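You operate a simulated robot arm through the tools that you are given. There is no shell and no other tool. Be economical: measure what you need, move in short steps, check, and stop when the job is done.

Carry out the task below with a simulated robot arm. There is one attempt and no reset: what you move stays moved.

## Task
Save a sharp picture of place 4 at 10 kV.
Fine: the beam starts off; one picture only.

The check looks at the end state, three seconds after you hand in, the way a careful person would. Anything else that was tipped, shoved, dropped, spilled or broken makes it a failure.

## Robot
A 7-joint arm with a two-finger parallel gripper on a trunk, on a base that drives. Base frame: it is fixed to the floor where the robot stands at the start and does not move with it; the origin is under the middle of the robot, x ahead of it, y to its left, z up. Readings come in mm, degrees, newtons and seconds.
Its first joint turns from -166.0 to 166.0 degrees. Places, roughly: beam key [400, -200, 800]; focus knob of the knob box [400, 0, 800]; hold key of the desk keyboard [500, 300, 800]; light knob of the knob box [400, -100, 800]; mode knob of the knob box [500, -100, 800]; orange key marked clear [500, 300, 800]; place knob of the knob box [500, 200, 800]; round button [300, 900, 1300]; save key of the desk keyboard [400, 300, 800]; scan key [500, -200, 800]; volts knob of the knob box [500, 0, 800]; x knob of the knob box [400, 200, 800]; y knob of the knob box [400, 100, 800]; zoom knob of the knob box [500, 100, 800]. Payload 1.57 kg.
Tool frame: the origin (TCP) lies between the finger pads and is the grasp point; the fingertips stand 30 mm ahead of it; z points along the fingers, y is the line along which they close. Largest opening 110 mm; finger width 24, thickness 12; the body of the gripper, 48 by 112 mm, starts 78 mm behind the TCP.
Orientation is told as [roll, pitch, yaw] about the base's x, y, z axes, in that order, counted from this pose: with the fingers straight down and closing along the base's y, the tool's x points along the base's -x, its y along +y and its z along -z.

## Interface
- The arm moves only by the tool servo_tool. Its argument "moves" is a list that holds one entry, the list of rows, each a list of 7 numbers: the shift along the tool's x, y, z in mm, then the turn, a rotation vector about the tool's x, y, z in degrees, then the gripper command, from -1 (shut) to 1 (fully open), values between in proportion. In form: [[[x, y, z, wx, wy, wz, claw], ...]]. A call has 1 to 12 rows; each row is the pose to reach, as a shift and turn from the pose commanded when the call began, along the tool's axes at that moment. Rows are played at 5 a second. More than 50 mm and 8.6 degrees between two rows, or a gripper value outside its range, and nothing of the call is played. A pose out of reach is approached as far as the arm can. The call stops where the force on the tool passes 40 N (or 10 N more than at its start, if that is more) or the arm is blocked; 0.2 s more then pass. The fingers move at their own pace (about 108 mm/s each) and stop on an object; they squeeze with about 21 N. The grip force told is the motor's: it shows also when the fingers shut on nothing. Time passes only in rows, and 0.2 s behind the last, so rows that repeat a pose let the fingers close. The reply holds the time, the measured pose of the TCP, the force on the tool along the base axes, the opening and the grip force, in the units named above and with some noise, with the torque about the TCP (base axes, N m) and any sound that the robot's microphone picked up.
- Cameras (640 x 400 px; columns grow to the right, rows downward): "scene" is now at [446.2, 119, 1148.2]; the picture's right is [-0.55, -0.83, -0.02], its down [-0.53, 0.37, -0.76] and it looks along [0.64, -0.41, -0.65] (base axes); focal length 214 px, centre (320, 200). "wrist" rides on the gripper at [70, 16, -141] in the tool frame; the picture's right is [-0.23, 0.97, 0.00], its down [-0.85, -0.20, -0.48] and it looks along [-0.47, -0.11, 0.88] (tool axes); focal length 222 px, centre (320, 200). There is no depth. A picture from a camera that has moved, and an enlarged one, comes with that camera's place and axes in the base frame and with its lens. The place of the scene camera against the robot may be out by one fixed shift of up to 25 mm in any direction.
- grab_frame(camera): a new picture of that camera. The clock stands still meanwhile.
- slide_trunk(by): slides the trunk up (or, below 0, down) by that many mm; the arm and the scene camera ride with it, the base frame stays. It gives what a move gives, with no picture.
- roll_base(legs): drives the robot by 1 to 6 legs, each [ahead, left, turn to the left] in mm, mm and degrees, along the robot's own axes; the way and the turn of a leg run together, so that a leg with both is an arc; at most 1500 mm and 180 degrees a leg. The arm and the cameras ride along, it lands a little off, and it stops where it bumps. It gives what a move gives.
- turn_head(pan, tilt): turns the head with the scene camera to pan (to the left, within 103 degrees either way) and tilt (down, from -29 to 69), counted from straight ahead of the robot. It gives what a move gives.
- enlarge(camera, box): a new picture of the part [left, top, right, bottom] of that camera's present view, enlarged. The clock stands still meanwhile.
- sign_off(): hands the job in; it is judged then, once.

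Go step by step. Nothing tells you exact positions but the pictures and the camera data: compare them with the known pose of the tool, close in by small moves and look again before you grip or let go. The budget is 120 turns and 90 pictures, counting those below and the enlarged ones. Unless the task says otherwise, let go and move clear before handing in.

The tools are called as name(argument=value, ...) on one line, values as JSON. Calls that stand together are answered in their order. servo_tool: Moves the arm, as the interface text tells. Its arguments: {"type":"object","properties":{"moves":{"type":"array"}},"required":["moves"]} The other tools are called the same way: slide_trunk (by) slides the trunk up or down; roll_base (legs) drives the base; turn_head (pan, tilt) turns the head that bears the scene camera; grab_frame (camera) takes a picture; enlarge (camera, box) takes an enlarged picture of a part of a camera's view; sign_off () hands the job in.

At the start:

```text
t: 0.0
ee_pos: [675.3, 42.1, 1172.6]
orientation: [-0.4, -1.4, -1.4]
contact_force: [0.0, 0.1, 0.1]
moment: [-0.01, 0.0, 0.05]
opening: 109.9
finger_force: 0.1
trunk travel left (down, up): [-183.0, 427.0]
robot x, y, heading: [1.1, -18.3, -1.5]
head pan, tilt: [-32.0, 42.5]
```

scene: 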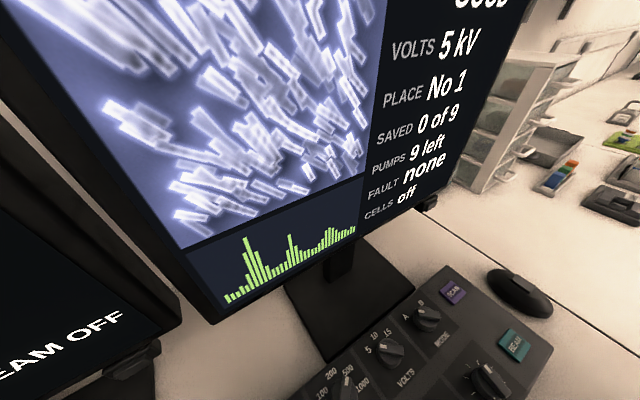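
wrist: 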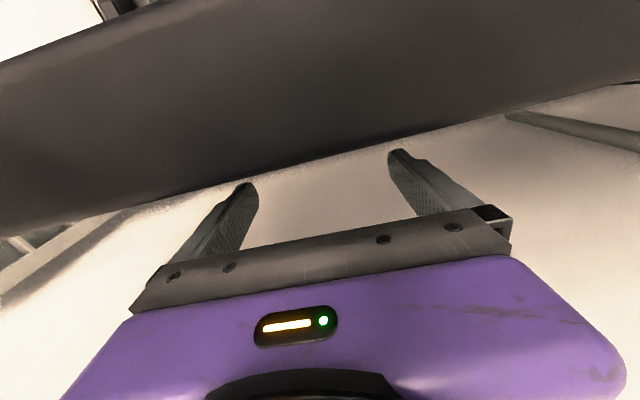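

I see the monitor with the microscope picture and the knob box below it. I'll look around with the head to see the box, the keyboard and the screens.

turn_head(pan=0, tilt=60)

grab_frame(camera="scene")

turn_head(pan=-10, tilt=10)

grab_frame(camera="scene")

turn_head(pan=60, tilt=20)

grab_frame(camera="scene")

```text
t: 1.0
ee_pos: [702.3, 31.7, 1161.4]
orientation: [-2.0, -2.6, -1.3]
contact_force: [0.5, 0.2, 0.1]
moment: [0.0, 0.04, 0.0]
opening: 110.0
finger_force: 0.0
trunk travel left (down, up): [-183.0, 427.0]
robot x, y, heading: [0.8, -28.8, -2.3]
head pan, tilt: [0.0, 60.0]
```

```text
87 pictures are left
camera scene: at [415.2, 152.1, 1149.5], right [-0.04, -1.0, 0.0], down [-0.83, 0.03, -0.56], along [0.56, -0.02, -0.83], focal length 214 px, centre (320, 200)
```

scene: 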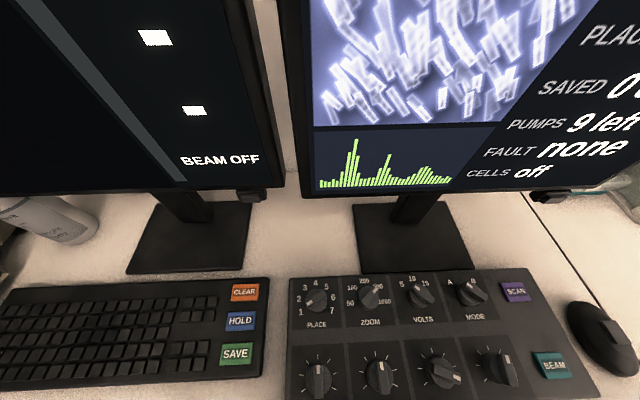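

```text
t: 2.1
ee_pos: [702.3, 31.8, 1162.3]
orientation: [-1.8, -2.8, -1.1]
contact_force: [-0.4, 0.1, 0.0]
moment: [-0.01, -0.01, 0.01]
opening: 109.9
finger_force: 0.1
trunk travel left (down, up): [-183.0, 427.0]
robot x, y, heading: [-2.2, -30.0, -2.2]
head pan, tilt: [-10.0, 10.0]
```

```text
86 pictures are left
camera scene: at [432.4, 134.3, 1226.7], right [-0.21, -0.98, -0.01], down [-0.1, 0.03, -0.99], along [0.97, -0.21, -0.11], focal length 214 px, centre (320, 200)
```

scene: 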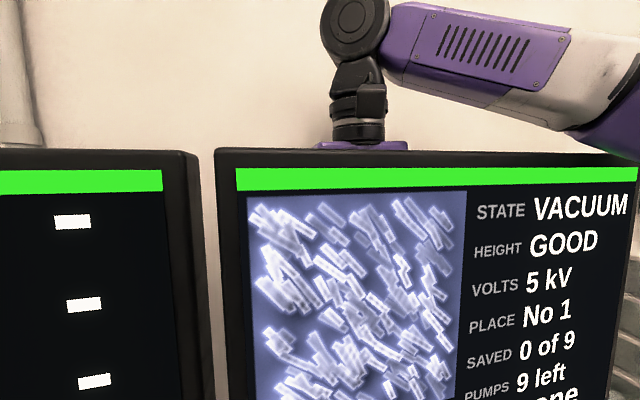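

```text
t: 3.6
ee_pos: [702.2, 31.3, 1160.3]
orientation: [-1.7, -2.6, -1.0]
contact_force: [0.2, -0.2, -0.5]
moment: [0.02, -0.02, 0.01]
opening: 110.2
finger_force: 0.0
trunk travel left (down, up): [-183.0, 427.0]
robot x, y, heading: [-3.1, -27.4, -2.4]
head pan, tilt: [60.0, 20.0]
```

```text
85 pictures are left
camera scene: at [391.8, 232.6, 1207.3], right [0.84, -0.53, 0.06], down [-0.12, -0.29, -0.95], along [0.53, 0.79, -0.31], focal length 214 px, centre (320, 200)
```

scene: 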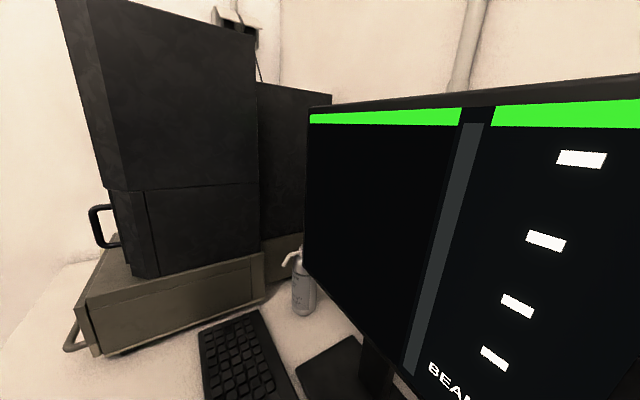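

The hand hangs behind the monitor's top edge, so I raise it with the trunk first, then look behind and around before backing off to reach the knob box.

slide_trunk(by=180)

turn_head(pan=-10, tilt=30)

grab_frame(camera="scene")

grab_frame(camera="wrist")

turn_head(pan=-103, tilt=40)

grab_frame(camera="scene")

```text
t: 3.9
ee_pos: [729.8, 9.9, 1148.5]
orientation: [-3.3, -4.0, 0.0]
contact_force: [1.1, -1.1, -6.4]
moment: [0.12, 0.15, 0.07]
opening: 110.1
finger_force: 0.0
trunk travel left (down, up): [-189.0, 421.0]
robot x, y, heading: [-5.3, -44.7, -3.7]
head pan, tilt: [60.0, 20.0]
stopped: the arm was blocked; the commanded pose is now the measured one
```

```text
t: 5.3
ee_pos: [727.1, 16.0, 1148.1]
orientation: [-2.4, -4.1, 1.1]
contact_force: [0.8, -0.2, 0.9]
moment: [0.03, -0.02, -0.02]
opening: 109.9
finger_force: 0.0
trunk travel left (down, up): [-189.0, 421.0]
robot x, y, heading: [-1.4, -50.2, -4.0]
head pan, tilt: [-10.0, 30.0]
```

```text
84 pictures are left
camera scene: at [385.0, 104.6, 1230.2], right [-0.24, -0.97, -0.02], down [-0.39, 0.11, -0.92], along [0.89, -0.21, -0.4], focal length 214 px, centre (320, 200)
```

scene: 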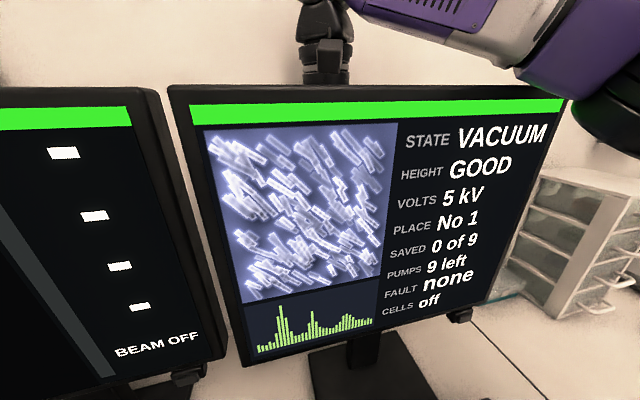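

```text
83 pictures are left
camera wrist: at [646.7, 37.0, 1282.6], right [0.21, 0.98, -0.02], down [0.82, -0.16, 0.55], along [0.53, -0.13, -0.84], focal length 222 px, centre (320, 200)
```

wrist: 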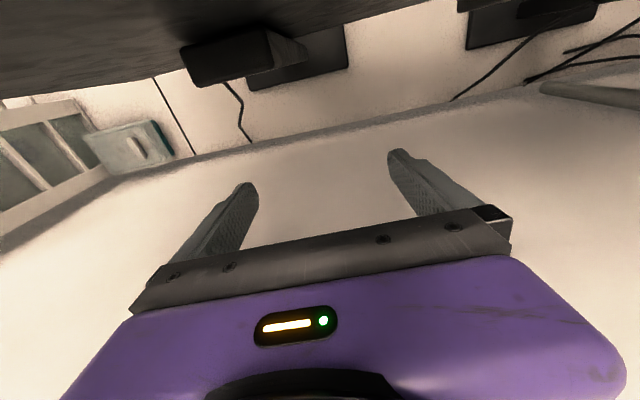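

```text
t: 7.0
ee_pos: [726.8, 16.4, 1146.9]
orientation: [-2.1, -4.1, 1.1]
contact_force: [0.2, 0.1, 0.3]
moment: [0.02, -0.02, 0.02]
opening: 110.0
finger_force: 0.1
trunk travel left (down, up): [-189.0, 421.0]
robot x, y, heading: [1.7, -48.5, -3.8]
head pan, tilt: [-103.0, 40.0]
```

```text
82 pictures are left
camera scene: at [274.5, 44.8, 1202.9], right [-0.95, 0.29, -0.11], down [0.27, 0.61, -0.75], along [-0.15, -0.74, -0.66], focal length 214 px, centre (320, 200)
```

scene: 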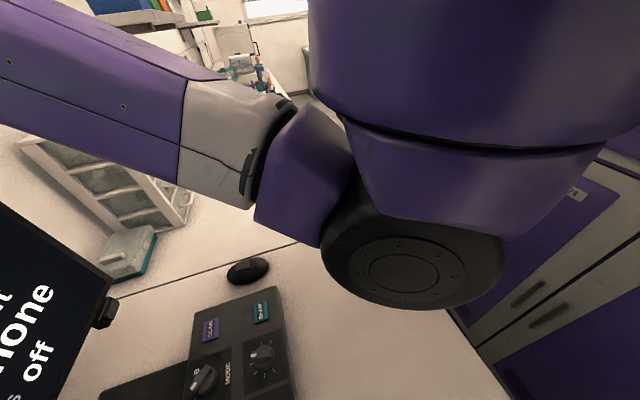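

The trunk slide was blocked at once, so I'll lift the hand straight up with the arm instead, in small steps, to clear the monitor.

servo_tool(moves=[[[0, 0, -15, 0, 0, 0, 0], [0, 0, -30, 0, 0, 0, 0], [0, 0, -45, 0, 0, 0, 0], [0, 0, -60, 0, 0, 0, -1]]])

turn_head(pan=-45, tilt=0)

grab_frame(camera="scene")

```text
t: 7.3
ee_pos: [751.9, -7.1, 1133.8]
orientation: [-7.2, -7.7, 4.5]
contact_force: [1.2, -1.2, -9.3]
moment: [0.04, -0.01, 0.04]
opening: 54.9
finger_force: 0.0
trunk travel left (down, up): [-189.0, 421.0]
robot x, y, heading: [-6.8, -83.2, -7.1]
head pan, tilt: [-103.0, 40.0]
stopped in row 1: the arm was blocked; the commanded pose is now the measured one
```

```text
t: 8.6
ee_pos: [749.7, -11.7, 1132.9]
orientation: [-5.6, -7.5, 3.1]
contact_force: [-0.8, -0.3, 0.4]
moment: [-0.02, 0.0, 0.02]
opening: 54.9
finger_force: 0.2
trunk travel left (down, up): [-189.0, 421.0]
robot x, y, heading: [-4.1, -79.8, -6.2]
head pan, tilt: [-45.0, 0.0]
```

```text
81 pictures are left
camera scene: at [303.9, 19.3, 1302.2], right [-0.77, -0.63, -0.11], down [0.15, -0.02, -0.99], along [0.62, -0.78, 0.11], focal length 214 px, centre (320, 200)
```

scene: 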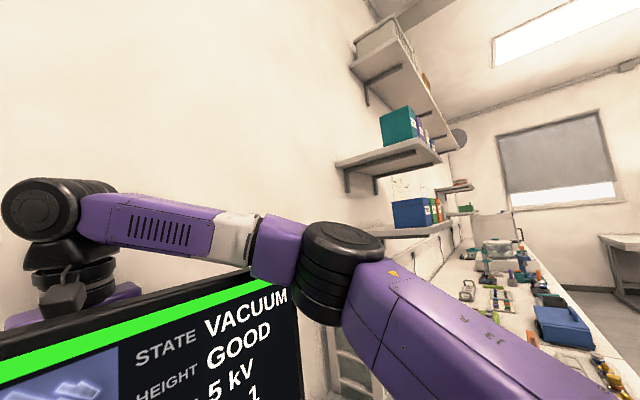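

The robot itself seems to lean and shift each time something moves, so I want to see what the base or arm touches before moving anything further.

turn_head(pan=-103, tilt=69)

grab_frame(camera="scene")

turn_head(pan=103, tilt=50)

grab_frame(camera="scene")

turn_head(pan=0, tilt=30)

grab_frame(camera="scene")

grab_frame(camera="wrist")

```text
t: 10.0
ee_pos: [750.4, -10.2, 1132.3]
orientation: [-5.6, -7.5, 3.1]
contact_force: [0.5, 0.6, -0.5]
moment: [0.0, -0.01, -0.01]
opening: 55.0
finger_force: 0.0
trunk travel left (down, up): [-189.0, 421.0]
robot x, y, heading: [-6.4, -77.6, -6.3]
head pan, tilt: [-103.0, 68.8]
```

```text
80 pictures are left
camera scene: at [244.7, 34.9, 1192.2], right [-0.93, 0.33, -0.15], down [0.36, 0.87, -0.33], along [0.02, -0.36, -0.93], focal length 214 px, centre (320, 200)
```

scene: 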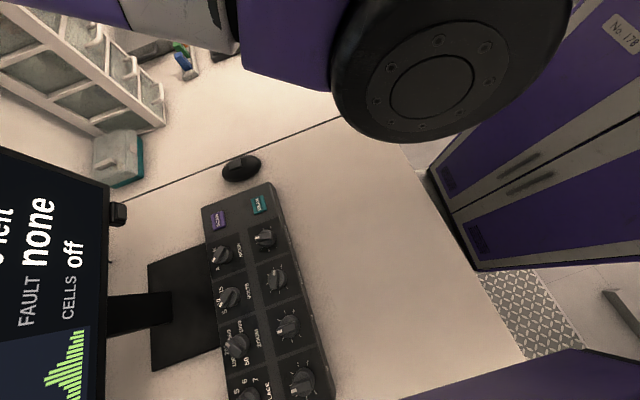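

```text
t: 13.0
ee_pos: [749.6, -9.6, 1133.4]
orientation: [-5.5, -7.6, 3.2]
contact_force: [-1.0, 0.2, -0.5]
moment: [0.0, 0.01, -0.03]
opening: 55.5
finger_force: 0.1
trunk travel left (down, up): [-189.0, 421.0]
robot x, y, heading: [-4.6, -78.2, -6.3]
head pan, tilt: [103.0, 50.0]
```

```text
79 pictures are left
camera scene: at [250.3, 164.6, 1213.4], right [0.98, 0.12, 0.15], down [0.18, -0.77, -0.61], along [0.04, 0.63, -0.78], focal length 214 px, centre (320, 200)
```

scene: 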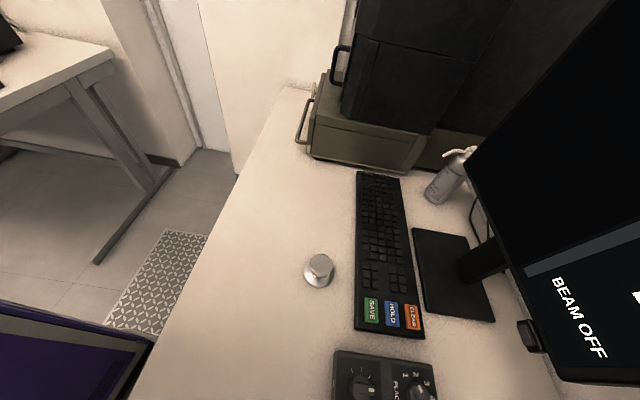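

```text
t: 14.8
ee_pos: [749.8, -10.3, 1132.3]
orientation: [-5.5, -7.4, 3.2]
contact_force: [-0.2, 0.5, -0.4]
moment: [0.01, -0.02, 0.02]
opening: 54.8
finger_force: 0.0
trunk travel left (down, up): [-189.0, 421.0]
robot x, y, heading: [-2.5, -76.8, -6.2]
head pan, tilt: [0.0, 30.0]
```

```text
78 pictures are left
camera scene: at [343.3, 79.0, 1259.0], right [-0.11, -0.99, 0.0], down [-0.36, 0.04, -0.93], along [0.93, -0.1, -0.36], focal length 214 px, centre (320, 200)
```

scene: 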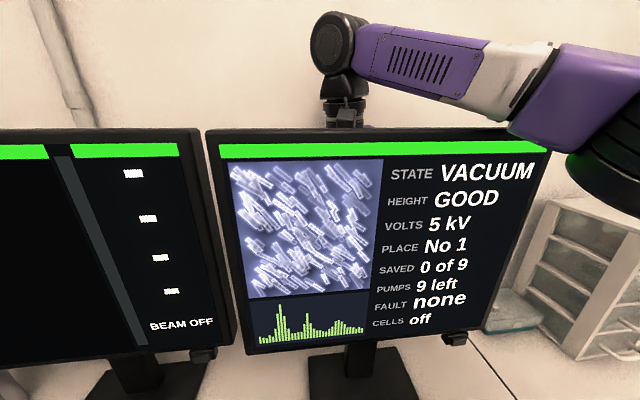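

```text
77 pictures are left
camera wrist: at [660.7, 14.8, 1260.8], right [0.18, 0.98, -0.06], down [0.79, -0.11, 0.6], along [0.58, -0.16, -0.8], focal length 222 px, centre (320, 200)
```

wrist: 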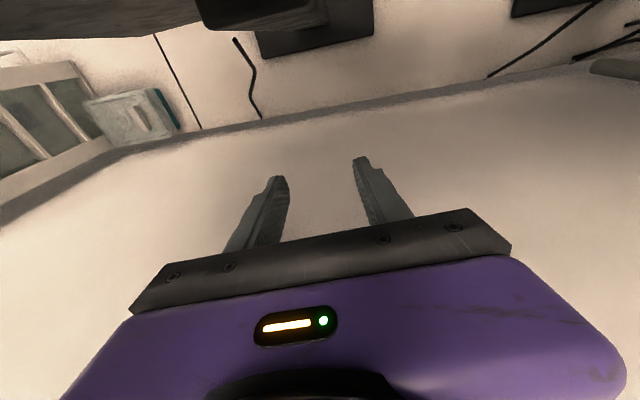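

The body leans back about 9°, and has done so more with each arm command. The forearm or elbow may be bearing on the monitor's top corner, so I'll zoom in there.

turn_head(pan=-35, tilt=35)

grab_frame(camera="scene")

turn_head(pan=-70, tilt=30)

grab_frame(camera="scene")

```text
t: 15.8
ee_pos: [750.3, -10.5, 1131.5]
orientation: [-5.5, -7.4, 3.2]
contact_force: [0.4, -0.3, -1.2]
moment: [0.01, -0.01, 0.04]
opening: 54.7
finger_force: 0.1
trunk travel left (down, up): [-189.0, 421.0]
robot x, y, heading: [-3.7, -72.9, -6.2]
head pan, tilt: [-35.0, 35.0]
```

```text
76 pictures are left
camera scene: at [320.9, 30.6, 1248.7], right [-0.65, -0.75, -0.09], down [-0.3, 0.36, -0.88], along [0.7, -0.55, -0.46], focal length 214 px, centre (320, 200)
```

scene: 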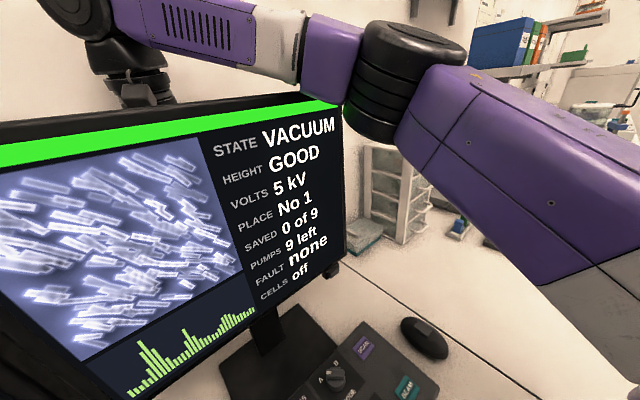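

```text
t: 16.8
ee_pos: [750.3, -10.7, 1130.8]
orientation: [-5.5, -7.4, 3.3]
contact_force: [0.6, 1.2, -0.8]
moment: [0.02, 0.0, -0.01]
opening: 54.9
finger_force: 0.0
trunk travel left (down, up): [-189.0, 421.0]
robot x, y, heading: [-8.1, -82.2, -6.4]
head pan, tilt: [-70.0, 30.0]
```

```text
75 pictures are left
camera scene: at [275.3, 0.9, 1250.2], right [-0.96, -0.24, -0.14], down [0.01, 0.47, -0.88], along [0.28, -0.85, -0.45], focal length 214 px, centre (320, 200)
```

scene: 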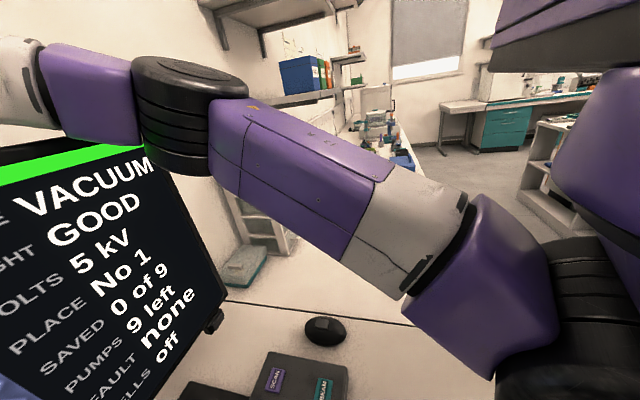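

The elbow joint sits right at the monitor's upper right front corner. The hand has about 100 mm free behind the monitor, so I back off 40 mm to free the elbow.

roll_base(legs=[[-40, 0, 0]])

grab_frame(camera="scene")

grab_frame(camera="wrist")

```text
t: 17.5
ee_pos: [779.3, -15.0, 1108.3]
orientation: [-23.5, -15.9, 16.6]
contact_force: [-179.9, 27.7, 169.6]
moment: [-4.26, -0.74, -6.21]
opening: 54.2
finger_force: 1.2
trunk travel left (down, up): [-189.0, 421.0]
robot x, y, heading: [-19.0, -110.0, -8.5]
head pan, tilt: [-70.0, 30.0]
stopped in leg 1: the robot was blocked; the commanded pose is now the measured one
```

```text
74 pictures are left
camera scene: at [180.4, -28.4, 1289.7], right [-0.96, -0.2, -0.21], down [0.09, 0.46, -0.88], along [0.27, -0.86, -0.42], focal length 214 px, centre (320, 200)
```

scene: 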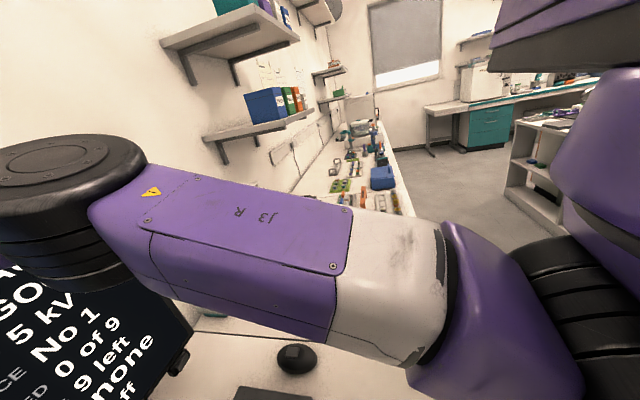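

```text
73 pictures are left
camera wrist: at [661.8, 25.3, 1207.3], right [0.06, 0.95, -0.31], down [0.65, 0.2, 0.73], along [0.76, -0.24, -0.6], focal length 222 px, centre (320, 200)
```

wrist: 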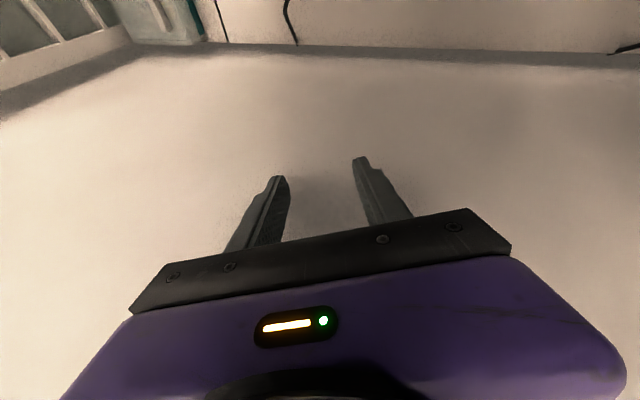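

The hand is now pressed on the wall (180 N). I'll pull it back along its own axis, up and away from the wall.

servo_tool(moves=[[[0, 0, -10, 0, 0, 0, 0], [0, 0, -20, 0, 0, 0, 0], [0, 0, -30, 0, 0, 0, 0]]])

grab_frame(camera="scene")

grab_frame(camera="wrist")

```text
t: 17.9
ee_pos: [782.9, -40.0, 1124.3]
orientation: [-36.0, -12.8, 22.4]
contact_force: [-107.8, -23.8, -105.0]
moment: [1.56, 4.11, -2.54]
opening: 0.0
finger_force: 0.1
trunk travel left (down, up): [-189.0, 421.0]
robot x, y, heading: [-22.1, -127.8, -10.1]
head pan, tilt: [-70.0, 30.0]
stopped in row 1: the arm was blocked; the commanded pose is now the measured one
```

```text
72 pictures are left
camera scene: at [166.8, -52.7, 1295.2], right [-0.96, -0.17, -0.22], down [0.12, 0.46, -0.88], along [0.25, -0.87, -0.42], focal length 214 px, centre (320, 200)
```

scene: 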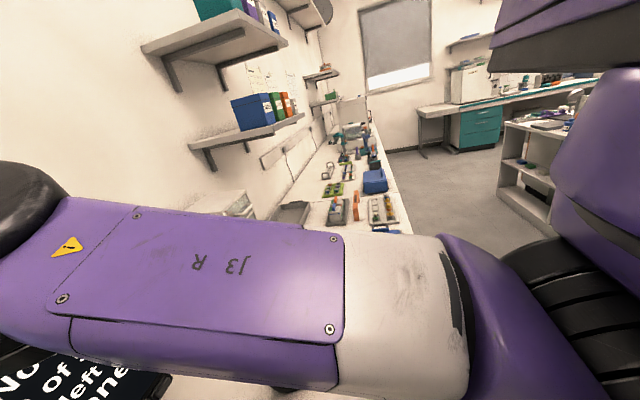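

```text
71 pictures are left
camera wrist: at [661.1, 14.9, 1211.2], right [0.02, 0.86, -0.51], down [0.62, 0.39, 0.68], along [0.78, -0.33, -0.53], focal length 222 px, centre (320, 200)
```

wrist: 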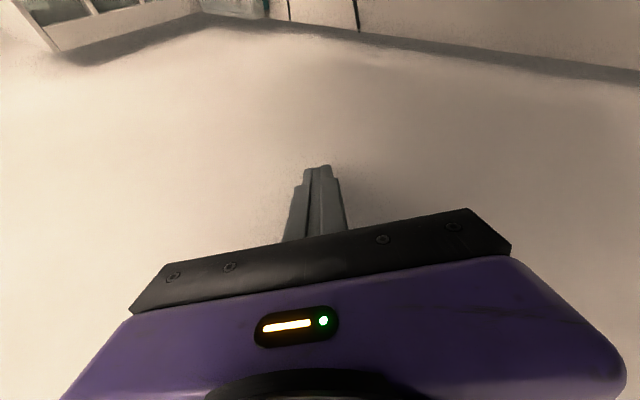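

The forearm lies over the monitor's top with the hand wedged between the monitor and the wall. Straight up is the only free way out, so I'll raise the trunk in a small step and watch the response.

slide_trunk(by=40)

turn_head(pan=-25, tilt=30)

grab_frame(camera="scene")

```text
t: 18.2
ee_pos: [782.1, -39.8, 1131.4]
orientation: [-41.0, -7.4, 27.6]
contact_force: [-108.2, -23.9, -104.2]
moment: [1.54, 4.02, -2.55]
opening: 0.0
finger_force: 0.1
trunk travel left (down, up): [-197.0, 413.0]
robot x, y, heading: [-21.2, -151.2, -11.9]
head pan, tilt: [-70.0, 30.0]
stopped: the force on the tool passed its limit at 214 N (the readings are from after the stop); the commanded pose is now the measured one
```

```text
t: 19.3
ee_pos: [782.9, -38.7, 1136.2]
orientation: [-42.5, -7.9, 28.1]
contact_force: [-147.3, 27.7, -63.0]
moment: [1.54, 3.5, -2.08]
opening: 0.0
finger_force: 0.2
trunk travel left (down, up): [-197.0, 413.0]
robot x, y, heading: [-23.0, -146.8, -11.2]
head pan, tilt: [-25.0, 30.0]
```

```text
70 pictures are left
camera scene: at [220.2, -40.6, 1314.8], right [-0.58, -0.81, -0.1], down [-0.19, 0.26, -0.95], along [0.79, -0.53, -0.31], focal length 214 px, centre (320, 200)
```

scene: 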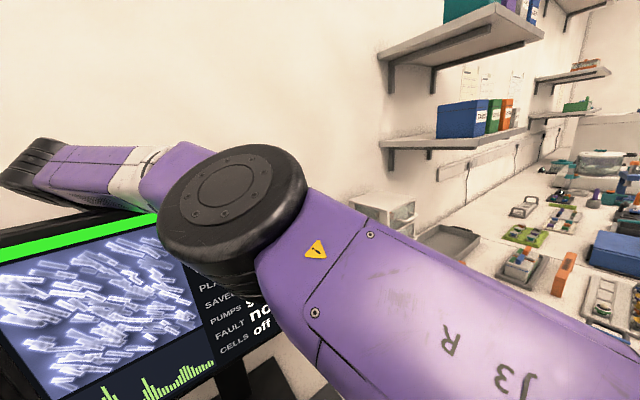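

The forearm rests on the monitor and the hand still presses the wall. I'll now command base-frame up and slightly back, with the fingers shut.

servo_tool(moves=[[[1, -5, -8, 0, 0, 0, -1], [3, -11, -16, 0, 0, 0, -1], [5, -17, -25, 0, 0, 0, -1], [6, -22, -33, 0, 0, 0, -1], [8, -34, -50, 0, 0, 0, -1]]])

grab_frame(camera="scene")

```text
t: 19.6
ee_pos: [781.6, -38.9, 1148.9]
orientation: [-45.8, -3.6, 32.2]
contact_force: [-107.6, -21.2, -106.3]
moment: [1.78, 4.54, -2.82]
opening: 0.1
finger_force: 21.0
trunk travel left (down, up): [-197.0, 413.0]
robot x, y, heading: [-31.1, -165.4, -13.5]
head pan, tilt: [-25.0, 30.0]
stopped in row 1: the arm was blocked; the commanded pose is now the measured one
```

```text
69 pictures are left
camera scene: at [232.5, -75.5, 1307.7], right [-0.61, -0.79, -0.09], down [-0.2, 0.27, -0.94], along [0.77, -0.56, -0.32], focal length 214 px, centre (320, 200)
```

scene: 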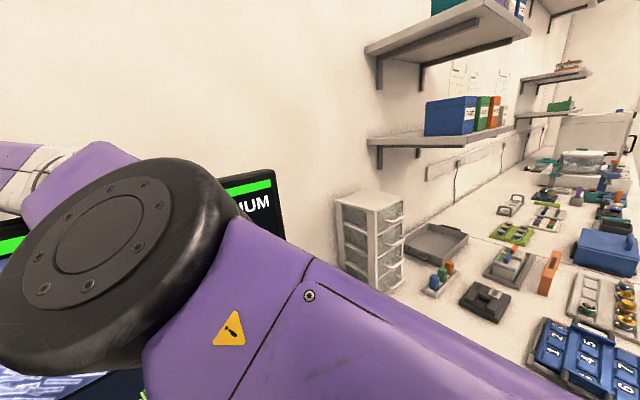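

It did rise about 13 mm. I'll repeat with a somewhat larger step.

servo_tool(moves=[[[4, -15, -20, 0, 0, 0, -1], [8, -30, -40, 0, 0, 0, -1]]])

grab_frame(camera="wrist")

```text
t: 20.0
ee_pos: [780.2, -42.0, 1176.2]
orientation: [-52.9, 0.8, 36.1]
contact_force: [-88.6, -40.3, -81.1]
moment: [1.06, 3.08, -2.6]
opening: 0.0
finger_force: 21.1
trunk travel left (down, up): [-197.0, 413.0]
robot x, y, heading: [-40.2, -189.1, -14.7]
head pan, tilt: [-25.0, 30.0]
stopped in row 1: the arm was blocked; the commanded pose is now the measured one
```

```text
68 pictures are left
camera wrist: at [651.0, 16.9, 1248.3], right [-0.17, 0.6, -0.78], down [0.54, 0.72, 0.44], along [0.82, -0.35, -0.45], focal length 222 px, centre (320, 200)
```

wrist: 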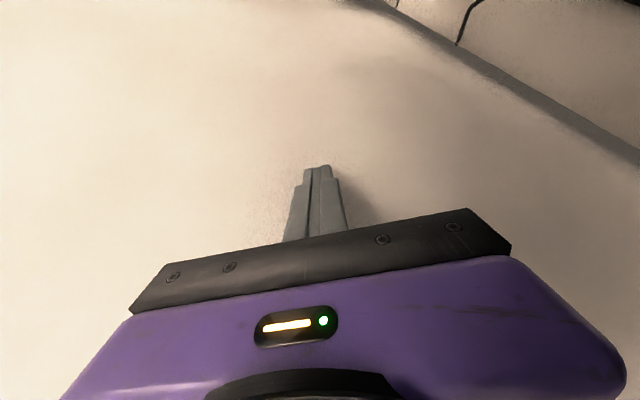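

The pressure is dropping and the hand has risen to 1176. I keep going up and back.

servo_tool(moves=[[[10, -18, -22, 0, 0, 0, -1], [20, -36, -44, 0, 0, 0, -1]]])

grab_frame(camera="scene")

```text
t: 20.3
ee_pos: [779.7, -41.1, 1179.8]
orientation: [-51.9, 3.6, 37.8]
contact_force: [-127.0, 32.7, -66.2]
moment: [1.63, 3.1, -1.33]
opening: 0.0
finger_force: 20.6
trunk travel left (down, up): [-197.0, 413.0]
robot x, y, heading: [-47.5, -173.1, -12.9]
head pan, tilt: [-25.0, 30.0]
stopped in row 1: the arm was blocked; the commanded pose is now the measured one
```

```text
67 pictures are left
camera scene: at [243.5, -90.2, 1292.1], right [-0.6, -0.79, -0.09], down [-0.22, 0.27, -0.94], along [0.77, -0.54, -0.34], focal length 214 px, centre (320, 200)
```

scene: 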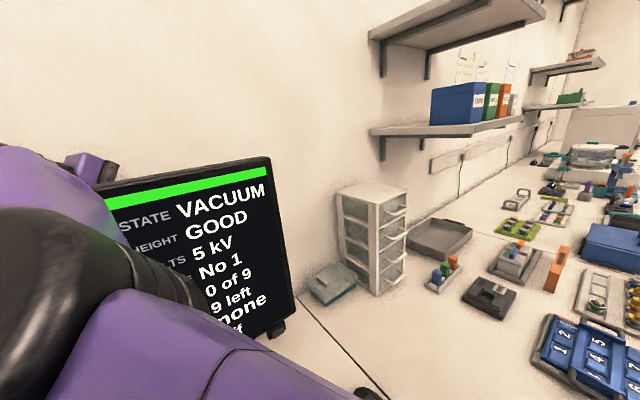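

The elbow has folded in close to the head. I need an overview of the arm over the monitor.

turn_head(pan=25, tilt=20)

grab_frame(camera="scene")

```text
t: 21.5
ee_pos: [780.7, -40.0, 1181.1]
orientation: [-52.8, 4.3, 38.2]
contact_force: [-125.5, 11.0, -24.9]
moment: [0.57, 2.01, -1.88]
opening: 0.0
finger_force: 20.8
trunk travel left (down, up): [-197.0, 413.0]
robot x, y, heading: [-39.9, -179.0, -13.3]
head pan, tilt: [25.0, 20.0]
```

```text
66 pictures are left
camera scene: at [261.4, -17.5, 1309.7], right [0.2, -0.98, 0.08], down [-0.14, -0.11, -0.98], along [0.97, 0.18, -0.16], focal length 214 px, centre (320, 200)
```

scene: 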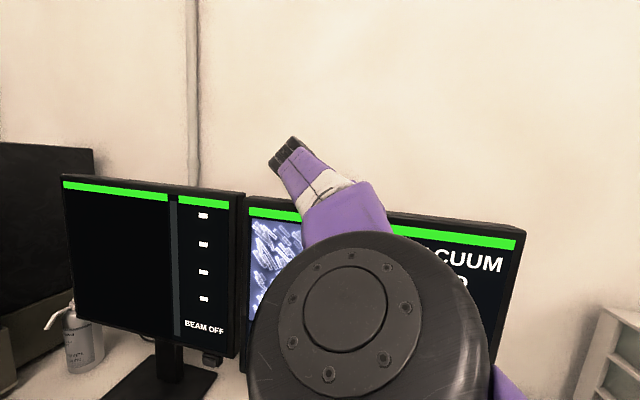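

The wrist is above the monitor's top edge now. The hand still presses the wall, so I pull it back and up together.

servo_tool(moves=[[[21, -15, -30, 0, 0, 0, -1], [42, -30, -60, 0, 0, 0, -1], [47, -45, -90, 0, 0, 0, -1]]])

grab_frame(camera="scene")

```text
t: 21.8
ee_pos: [779.7, -41.1, 1195.5]
orientation: [-56.4, 7.8, 39.4]
contact_force: [-111.7, -15.3, -18.3]
moment: [0.28, 1.59, -2.33]
opening: 0.1
finger_force: 21.2
trunk travel left (down, up): [-197.0, 413.0]
robot x, y, heading: [-41.6, -164.7, -11.8]
head pan, tilt: [25.0, 20.0]
stopped in row 1: the arm was blocked; the commanded pose is now the measured one
```

```text
65 pictures are left
camera scene: at [246.4, 5.1, 1315.0], right [0.22, -0.97, 0.08], down [-0.13, -0.11, -0.98], along [0.97, 0.2, -0.15], focal length 214 px, centre (320, 200)
```

scene: 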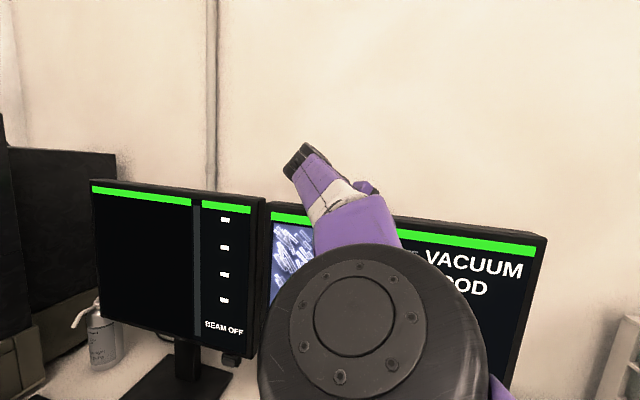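

Still climbing. I repeat the lift.

servo_tool(moves=[[[8, -30, -30, 0, 0, 0, -1], [16, -60, -60, 0, 0, 0, -1]]])

servo_tool(moves=[[[8, -30, -30, 0, 0, 0, -1], [16, -60, -60, 0, 0, 0, -1]]])

grab_frame(camera="scene")

grab_frame(camera="wrist")

```text
t: 22.1
ee_pos: [777.3, -27.3, 1160.9]
orientation: [-46.1, -0.2, 37.3]
contact_force: [0.2, -1.4, -0.4]
moment: [0.04, 0.01, 0.01]
opening: 0.0
finger_force: 20.8
out of reach, approached as far as the arm can: row 1
trunk travel left (down, up): [-197.0, 413.0]
robot x, y, heading: [-42.3, -138.4, -10.2]
head pan, tilt: [25.0, 20.0]
stopped in row 1: the arm was blocked; the commanded pose is now the measured one
```

```text
t: 22.4
ee_pos: [778.5, -19.9, 1172.4]
orientation: [-50.3, 4.8, 43.4]
contact_force: [-51.4, -35.1, -5.0]
moment: [1.75, -3.19, 4.31]
opening: 0.1
finger_force: 21.5
out of reach, approached as far as the arm can: row 1
trunk travel left (down, up): [-197.0, 413.0]
robot x, y, heading: [-49.6, -151.4, -11.8]
head pan, tilt: [25.0, 20.0]
stopped in row 1: the force on the tool passed its limit at 120 N (the readings are from after the stop); the commanded pose is now the measured one
```

```text
64 pictures are left
camera scene: at [224.0, 23.7, 1324.2], right [0.22, -0.97, 0.09], down [-0.12, -0.12, -0.99], along [0.97, 0.2, -0.14], focal length 214 px, centre (320, 200)
```

scene: 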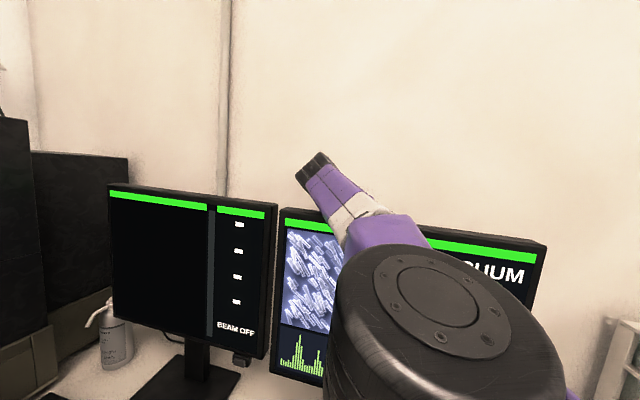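

```text
63 pictures are left
camera wrist: at [650.2, 24.0, 1255.0], right [-0.31, 0.56, -0.77], down [0.48, 0.79, 0.39], along [0.82, -0.25, -0.51], focal length 222 px, centre (320, 200)
```

wrist: 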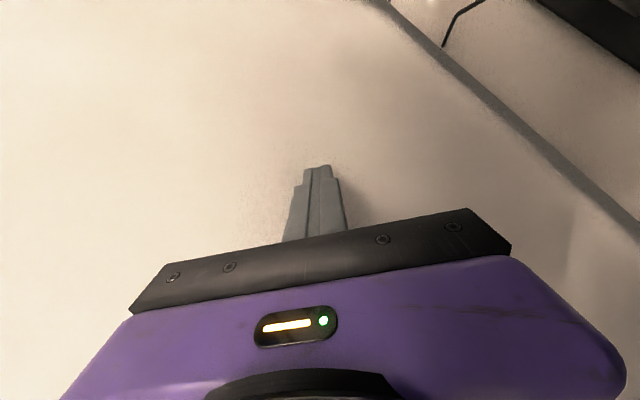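

The hand came free of the wall for a moment. I pull it back 20 mm from the wall and then try the trunk up, to lift the whole arm off the monitor.

servo_tool(moves=[[[7, 5, -5, 0, 0, 0, -1], [14, 10, -10, 0, 0, 0, -1]]])

slide_trunk(by=100)

grab_frame(camera="scene")

```text
t: 22.7
ee_pos: [778.6, -16.6, 1172.1]
orientation: [-47.1, 1.9, 45.8]
contact_force: [-79.4, 33.0, 234.7]
moment: [0.69, 30.52, -13.11]
opening: 0.0
finger_force: 20.5
trunk travel left (down, up): [-197.0, 413.0]
robot x, y, heading: [-54.9, -146.2, -10.9]
head pan, tilt: [25.0, 20.0]
stopped in row 1: the force on the tool passed its limit at 116 N (the readings are from after the stop); the commanded pose is now the measured one
```

```text
t: 23.0
ee_pos: [777.4, -12.6, 1168.3]
orientation: [-50.3, 8.0, 48.9]
contact_force: [144.3, -162.7, -39.0]
moment: [-14.84, 16.15, -33.52]
opening: 0.0
finger_force: 21.4
trunk travel left (down, up): [-202.0, 408.0]
robot x, y, heading: [-55.2, -135.6, -11.0]
head pan, tilt: [25.0, 20.0]
stopped: the force on the tool passed its limit at 269 N (the readings are from after the stop); the commanded pose is now the measured one
```

```text
62 pictures are left
camera scene: at [196.9, 49.5, 1336.1], right [0.23, -0.97, 0.1], down [-0.1, -0.13, -0.99], along [0.97, 0.22, -0.13], focal length 214 px, centre (320, 200)
```

scene: 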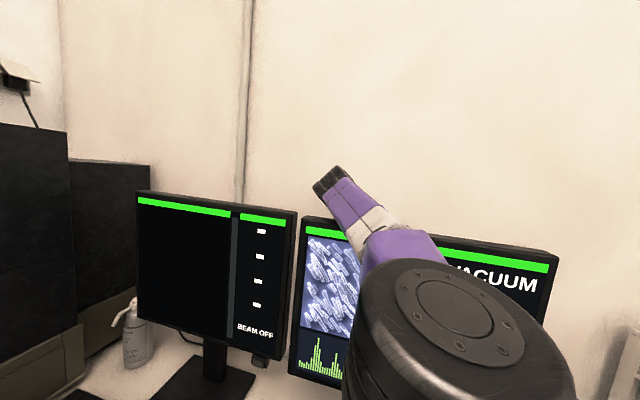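

The robot keeps leaning back, and the monitors are unmoved. I'll look down at the base and the desk edge to find what makes it lean.

turn_head(pan=103, tilt=69)

grab_frame(camera="scene")

turn_head(pan=-103, tilt=60)

grab_frame(camera="scene")

turn_head(pan=-40, tilt=69)

grab_frame(camera="scene")

```text
t: 24.5
ee_pos: [778.0, -13.7, 1165.6]
orientation: [-48.9, 8.3, 51.8]
contact_force: [-112.0, 11.3, 223.5]
moment: [0.4, 24.47, -7.83]
opening: 0.0
finger_force: 21.2
trunk travel left (down, up): [-202.0, 408.0]
robot x, y, heading: [-57.0, -153.1, -11.8]
head pan, tilt: [103.0, 68.8]
```

```text
61 pictures are left
camera scene: at [129.7, 56.4, 1244.4], right [0.97, 0.03, 0.23], down [0.1, -0.95, -0.31], along [0.21, 0.32, -0.92], focal length 214 px, centre (320, 200)
```

scene: 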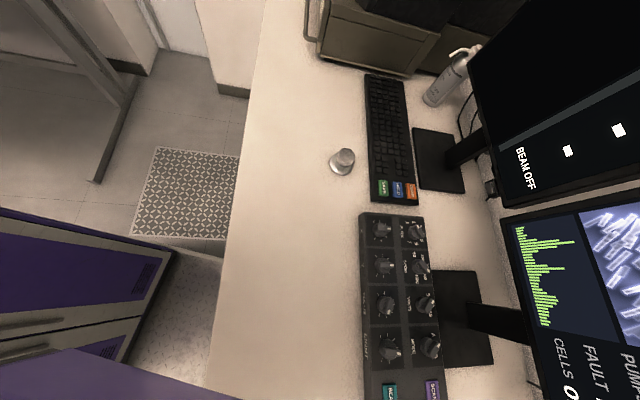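

```text
t: 27.5
ee_pos: [778.7, -11.5, 1161.5]
orientation: [-48.1, 7.5, 52.0]
contact_force: [-78.8, -36.2, 94.5]
moment: [0.8, 16.93, -4.6]
opening: 0.0
finger_force: 20.9
trunk travel left (down, up): [-202.0, 408.0]
robot x, y, heading: [-54.9, -153.4, -11.6]
head pan, tilt: [-103.0, 60.0]
```

```text
60 pictures are left
camera scene: at [99.6, -58.3, 1254.0], right [-0.88, 0.41, -0.23], down [0.47, 0.77, -0.44], along [-0.01, -0.49, -0.87], focal length 214 px, centre (320, 200)
```

scene: 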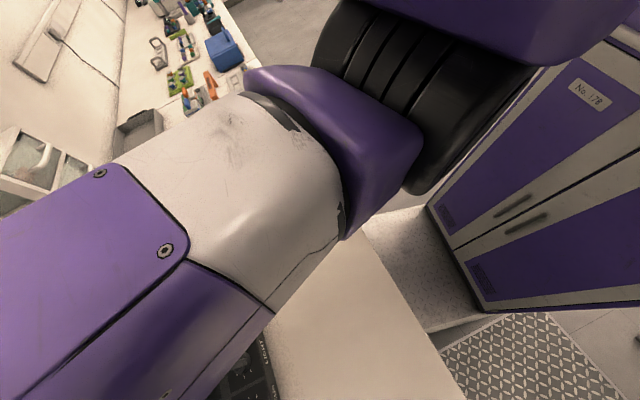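

```text
t: 28.8
ee_pos: [777.6, -10.9, 1159.8]
orientation: [-47.9, 7.2, 52.1]
contact_force: [-84.9, -26.8, 75.0]
moment: [0.55, 15.08, -4.51]
opening: 0.0
finger_force: 20.8
trunk travel left (down, up): [-202.0, 408.0]
robot x, y, heading: [-51.4, -154.0, -11.7]
head pan, tilt: [-40.0, 68.8]
```

```text
59 pictures are left
camera scene: at [162.5, -42.1, 1258.4], right [-0.77, -0.62, -0.15], down [-0.48, 0.71, -0.52], along [0.43, -0.32, -0.84], focal length 214 px, centre (320, 200)
```

scene: 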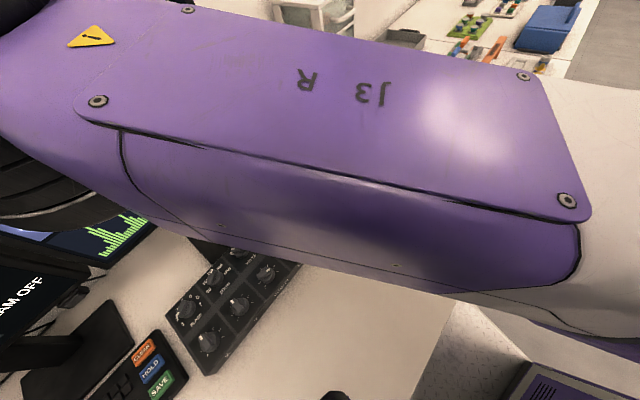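

The hand is wedged diagonally between wall and monitor, which are both rigid. I turn the hand about its wrist towards the right, parallel to the wall, to take the tips off the wall.

servo_tool(moves=[[[14, -3, -5, -0.5, 3, 2.7, -1], [28, -7, -10, -1, 5.9, 5.3, -1], [42, -10, -15, -1.5, 8.8, 8, -1]]])

grab_frame(camera="wrist")

```text
t: 29.1
ee_pos: [779.5, -12.6, 1161.2]
orientation: [-44.4, 0.6, 48.6]
contact_force: [-74.1, -33.1, 240.4]
moment: [6.54, 37.08, -0.43]
opening: 0.0
finger_force: 20.8
trunk travel left (down, up): [-202.0, 408.0]
robot x, y, heading: [-55.3, -133.0, -9.5]
head pan, tilt: [-40.0, 68.8]
stopped in row 1: the force on the tool passed its limit at 153 N (the readings are from after the stop); the commanded pose is now the measured one
```

```text
58 pictures are left
camera wrist: at [649.8, 11.0, 1250.5], right [-0.38, 0.62, -0.68], down [0.42, 0.77, 0.47], along [0.82, -0.11, -0.56], focal length 222 px, centre (320, 200)
```

wrist: 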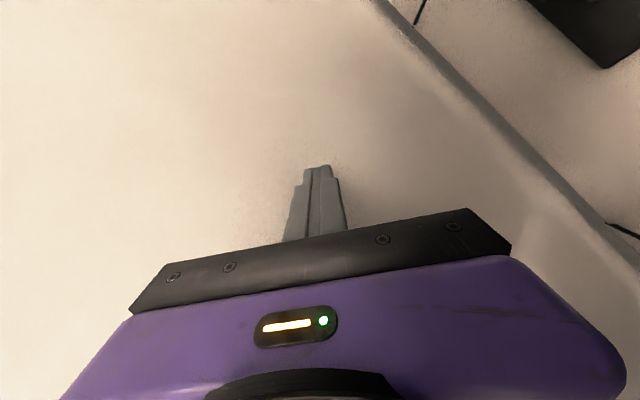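

The hand's camera housing seems to sit on the monitor's top edge (upward push on the hand), so straight up should be open. I lift again.

servo_tool(moves=[[[4, -16, -22, 0, 0, 0, -1], [7, -26, -37, 0, 0, 0, -1], [11, -42, -59, 0, 0, 0, -1]]])

turn_head(pan=25, tilt=30)

grab_frame(camera="scene")

```text
t: 29.4
ee_pos: [776.5, -6.9, 1156.8]
orientation: [-47.1, 7.1, 53.5]
contact_force: [61.4, -83.2, 60.8]
moment: [-12.86, 22.18, -26.83]
opening: 0.2
finger_force: 21.1
out of reach, approached as far as the arm can: row 1
trunk travel left (down, up): [-202.0, 408.0]
robot x, y, heading: [-56.1, -137.4, -11.0]
head pan, tilt: [-40.0, 68.8]
stopped in row 1: the force on the tool passed its limit at 274 N (the readings are from after the stop); the commanded pose is now the measured one
```

```text
t: 30.7
ee_pos: [777.7, -8.2, 1154.3]
orientation: [-45.1, 5.0, 57.0]
contact_force: [-105.8, 10.1, 233.0]
moment: [-0.78, 34.09, -4.64]
opening: 0.0
finger_force: 21.1
trunk travel left (down, up): [-202.0, 408.0]
robot x, y, heading: [-58.8, -152.9, -12.0]
head pan, tilt: [25.0, 30.0]
```

```text
57 pictures are left
camera scene: at [186.5, 24.6, 1322.8], right [0.22, -0.97, 0.1], down [-0.27, -0.16, -0.95], along [0.94, 0.18, -0.29], focal length 214 px, centre (320, 200)
```

scene: 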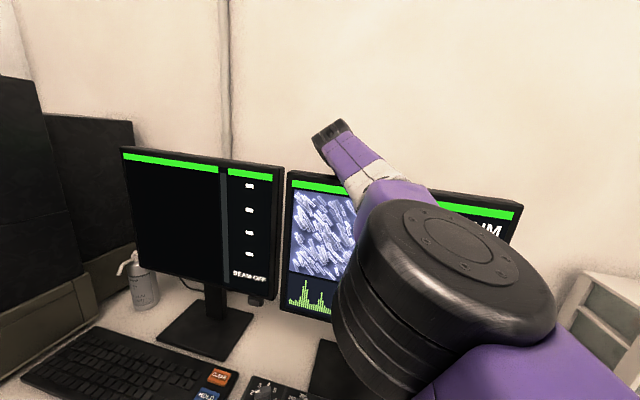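

The hand is carrying robot weight (233 N upward on it), which holds the body leaned back. Raising the trunk should let the base settle. I'll try several small trunk steps.

slide_trunk(by=20)

slide_trunk(by=20)

slide_trunk(by=20)

slide_trunk(by=20)

grab_frame(camera="scene")

```text
t: 31.0
ee_pos: [778.7, -9.5, 1155.5]
orientation: [-41.5, -1.2, 53.2]
contact_force: [-66.5, -40.6, 247.3]
moment: [6.13, 44.74, 4.73]
opening: 0.0
finger_force: 21.1
trunk travel left (down, up): [-207.0, 403.0]
robot x, y, heading: [-57.6, -135.9, -9.7]
head pan, tilt: [25.0, 30.0]
stopped: the arm was blocked; the commanded pose is now the measured one
```

```text
t: 31.4
ee_pos: [775.5, 22.7, 1135.3]
orientation: [-42.1, 1.5, 63.8]
contact_force: [-75.9, -78.9, 28.3]
moment: [-1.32, 0.51, -2.5]
opening: 0.0
finger_force: 21.0
trunk travel left (down, up): [-213.0, 397.0]
robot x, y, heading: [-62.9, -145.0, -11.6]
head pan, tilt: [25.0, 30.0]
stopped: the arm was blocked; the commanded pose is now the measured one
```

```text
t: 31.7
ee_pos: [777.5, 23.4, 1134.1]
orientation: [-39.9, -5.0, 63.2]
contact_force: [-62.4, -19.0, 251.9]
moment: [-2.14, 53.76, 7.57]
opening: 0.0
finger_force: 20.7
trunk travel left (down, up): [-218.0, 392.0]
robot x, y, heading: [-66.7, -137.2, -10.0]
head pan, tilt: [25.0, 30.0]
stopped: the force on the tool passed its limit at 225 N (the readings are from after the stop); the commanded pose is now the measured one
```

```text
t: 32.0
ee_pos: [776.6, 29.3, 1127.9]
orientation: [-38.4, -3.6, 70.5]
contact_force: [-222.1, -94.6, 200.2]
moment: [-1.58, -2.09, -2.51]
opening: 0.0
finger_force: 20.8
trunk travel left (down, up): [-224.0, 386.0]
robot x, y, heading: [-67.9, -153.2, -12.2]
head pan, tilt: [25.0, 30.0]
stopped: the arm was blocked; the commanded pose is now the measured one
```

```text
56 pictures are left
camera scene: at [152.2, 32.9, 1350.3], right [0.21, -0.97, 0.11], down [-0.26, -0.16, -0.95], along [0.94, 0.18, -0.28], focal length 214 px, centre (320, 200)
```

scene: 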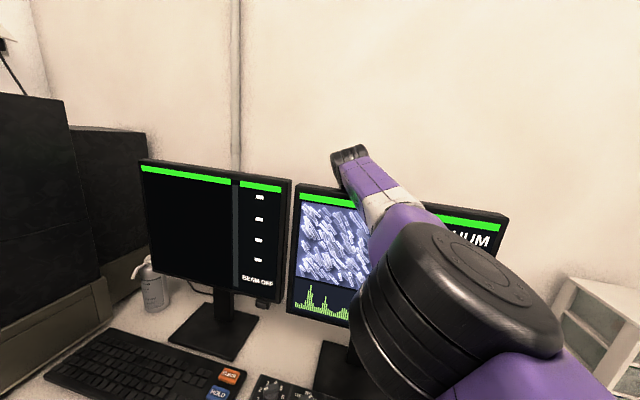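

Earlier, lifts with small rows did reduce the lean. I'll lift again while also turning the fingers to point down, which takes the tips off the wall.

servo_tool(moves=[[[0, -4, -10, -3, 0, 0, -1], [1, -8, -20, -6, 0, 0, -1], [1, -11, -30, -8, 0, 0, -1]]])

servo_tool(moves=[[[0, -4, -10, -3, 0, 0, -1], [1, -8, -20, -6, 0, 0, -1], [1, -11, -30, -8, 0, 0, -1]]])

grab_frame(camera="scene")

```text
t: 32.4
ee_pos: [779.5, 28.4, 1134.7]
orientation: [-36.6, -19.4, 83.2]
contact_force: [-233.7, 29.7, 14.5]
moment: [0.12, 2.71, 3.93]
opening: 0.3
finger_force: 20.9
out of reach, approached as far as the arm can: row 1
trunk travel left (down, up): [-224.0, 386.0]
robot x, y, heading: [-86.4, -196.3, -14.8]
head pan, tilt: [25.0, 30.0]
stopped in row 1: the arm was blocked; the commanded pose is now the measured one
```

```text
t: 32.6
ee_pos: [778.6, 61.2, 1151.3]
orientation: [-34.7, -33.3, 85.6]
contact_force: [-112.8, -111.2, -24.3]
moment: [-1.86, 2.37, -0.97]
opening: 0.0
finger_force: 21.0
out of reach, approached as far as the arm can: row 1
trunk travel left (down, up): [-224.0, 386.0]
robot x, y, heading: [-89.0, -198.9, -15.7]
head pan, tilt: [25.0, 30.0]
stopped in row 1: the force on the tool passed its limit at 276 N (the readings are from after the stop); the commanded pose is now the measured one
```

```text
55 pictures are left
camera scene: at [150.7, -32.4, 1349.0], right [0.15, -0.98, 0.1], down [-0.27, -0.14, -0.95], along [0.95, 0.12, -0.29], focal length 214 px, centre (320, 200)
```

scene: 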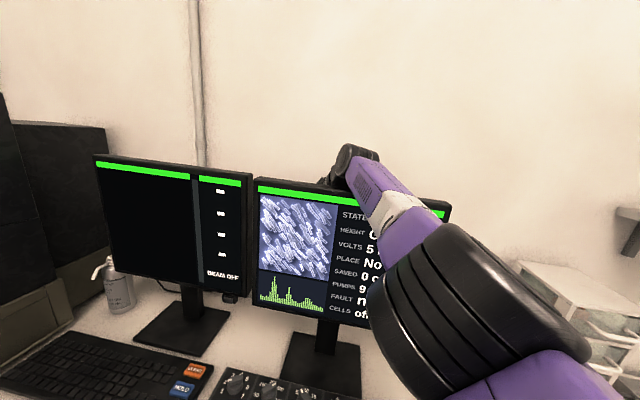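

The wrist is now above the monitor's top with the hand drooping behind it. I swing the hand about the wrist, fingers out to the left and up, to bring it above the monitors.

servo_tool(moves=[[[-28, 5, -5, -1, -7.8, 0, -1], [-55, 10, -14, -2, -15.6, 0, -1]]])

servo_tool(moves=[[[-28, 3, -3, -1, -7.8, 0, -1], [-55, 6, -10, -2, -15.6, 0, -1]]])

grab_frame(camera="scene")

grab_frame(camera="wrist")

```text
t: 32.9
ee_pos: [774.8, 129.0, 1231.8]
orientation: [-51.7, -54.0, 108.7]
contact_force: [0.7, -0.4, 0.3]
moment: [0.05, 0.0, 0.06]
opening: 0.0
finger_force: 20.7
trunk travel left (down, up): [-224.0, 386.0]
robot x, y, heading: [-120.5, -245.3, -18.1]
head pan, tilt: [25.0, 30.0]
stopped in row 1: the arm was blocked; the commanded pose is now the measured one
```

```text
t: 33.3
ee_pos: [699.2, 151.9, 1351.3]
orientation: [-93.2, -48.2, 161.0]
contact_force: [5.9, -2.4, -7.3]
moment: [0.7, -0.32, 0.65]
opening: 0.1
finger_force: 21.6
trunk travel left (down, up): [-224.0, 386.0]
robot x, y, heading: [-176.5, -265.9, -17.7]
head pan, tilt: [25.0, 30.0]
stopped in row 1: the arm was blocked; the commanded pose is now the measured one
```

```text
54 pictures are left
camera scene: at [240.1, -162.7, 1259.9], right [0.12, -0.99, 0.04], down [-0.4, -0.09, -0.91], along [0.91, 0.1, -0.41], focal length 214 px, centre (320, 200)
```

scene: 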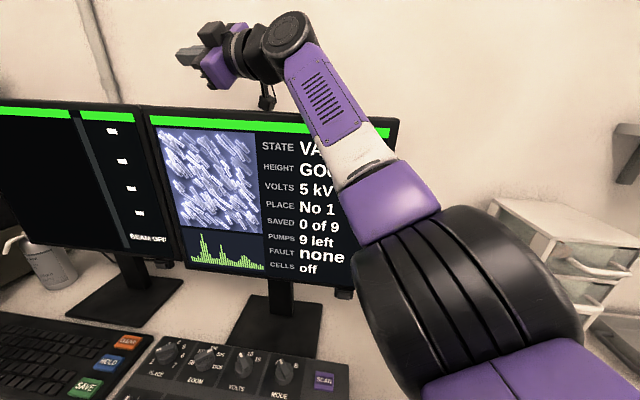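

```text
53 pictures are left
camera wrist: at [679.8, 10.6, 1282.6], right [-0.81, 0.34, -0.48], down [-0.58, -0.32, 0.75], along [0.1, 0.89, 0.45], focal length 222 px, centre (320, 200)
```

wrist: 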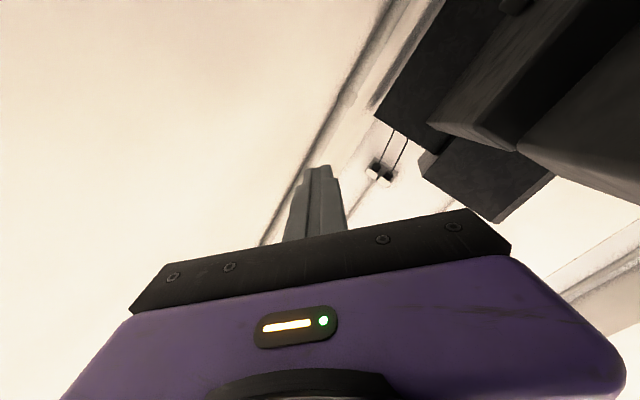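

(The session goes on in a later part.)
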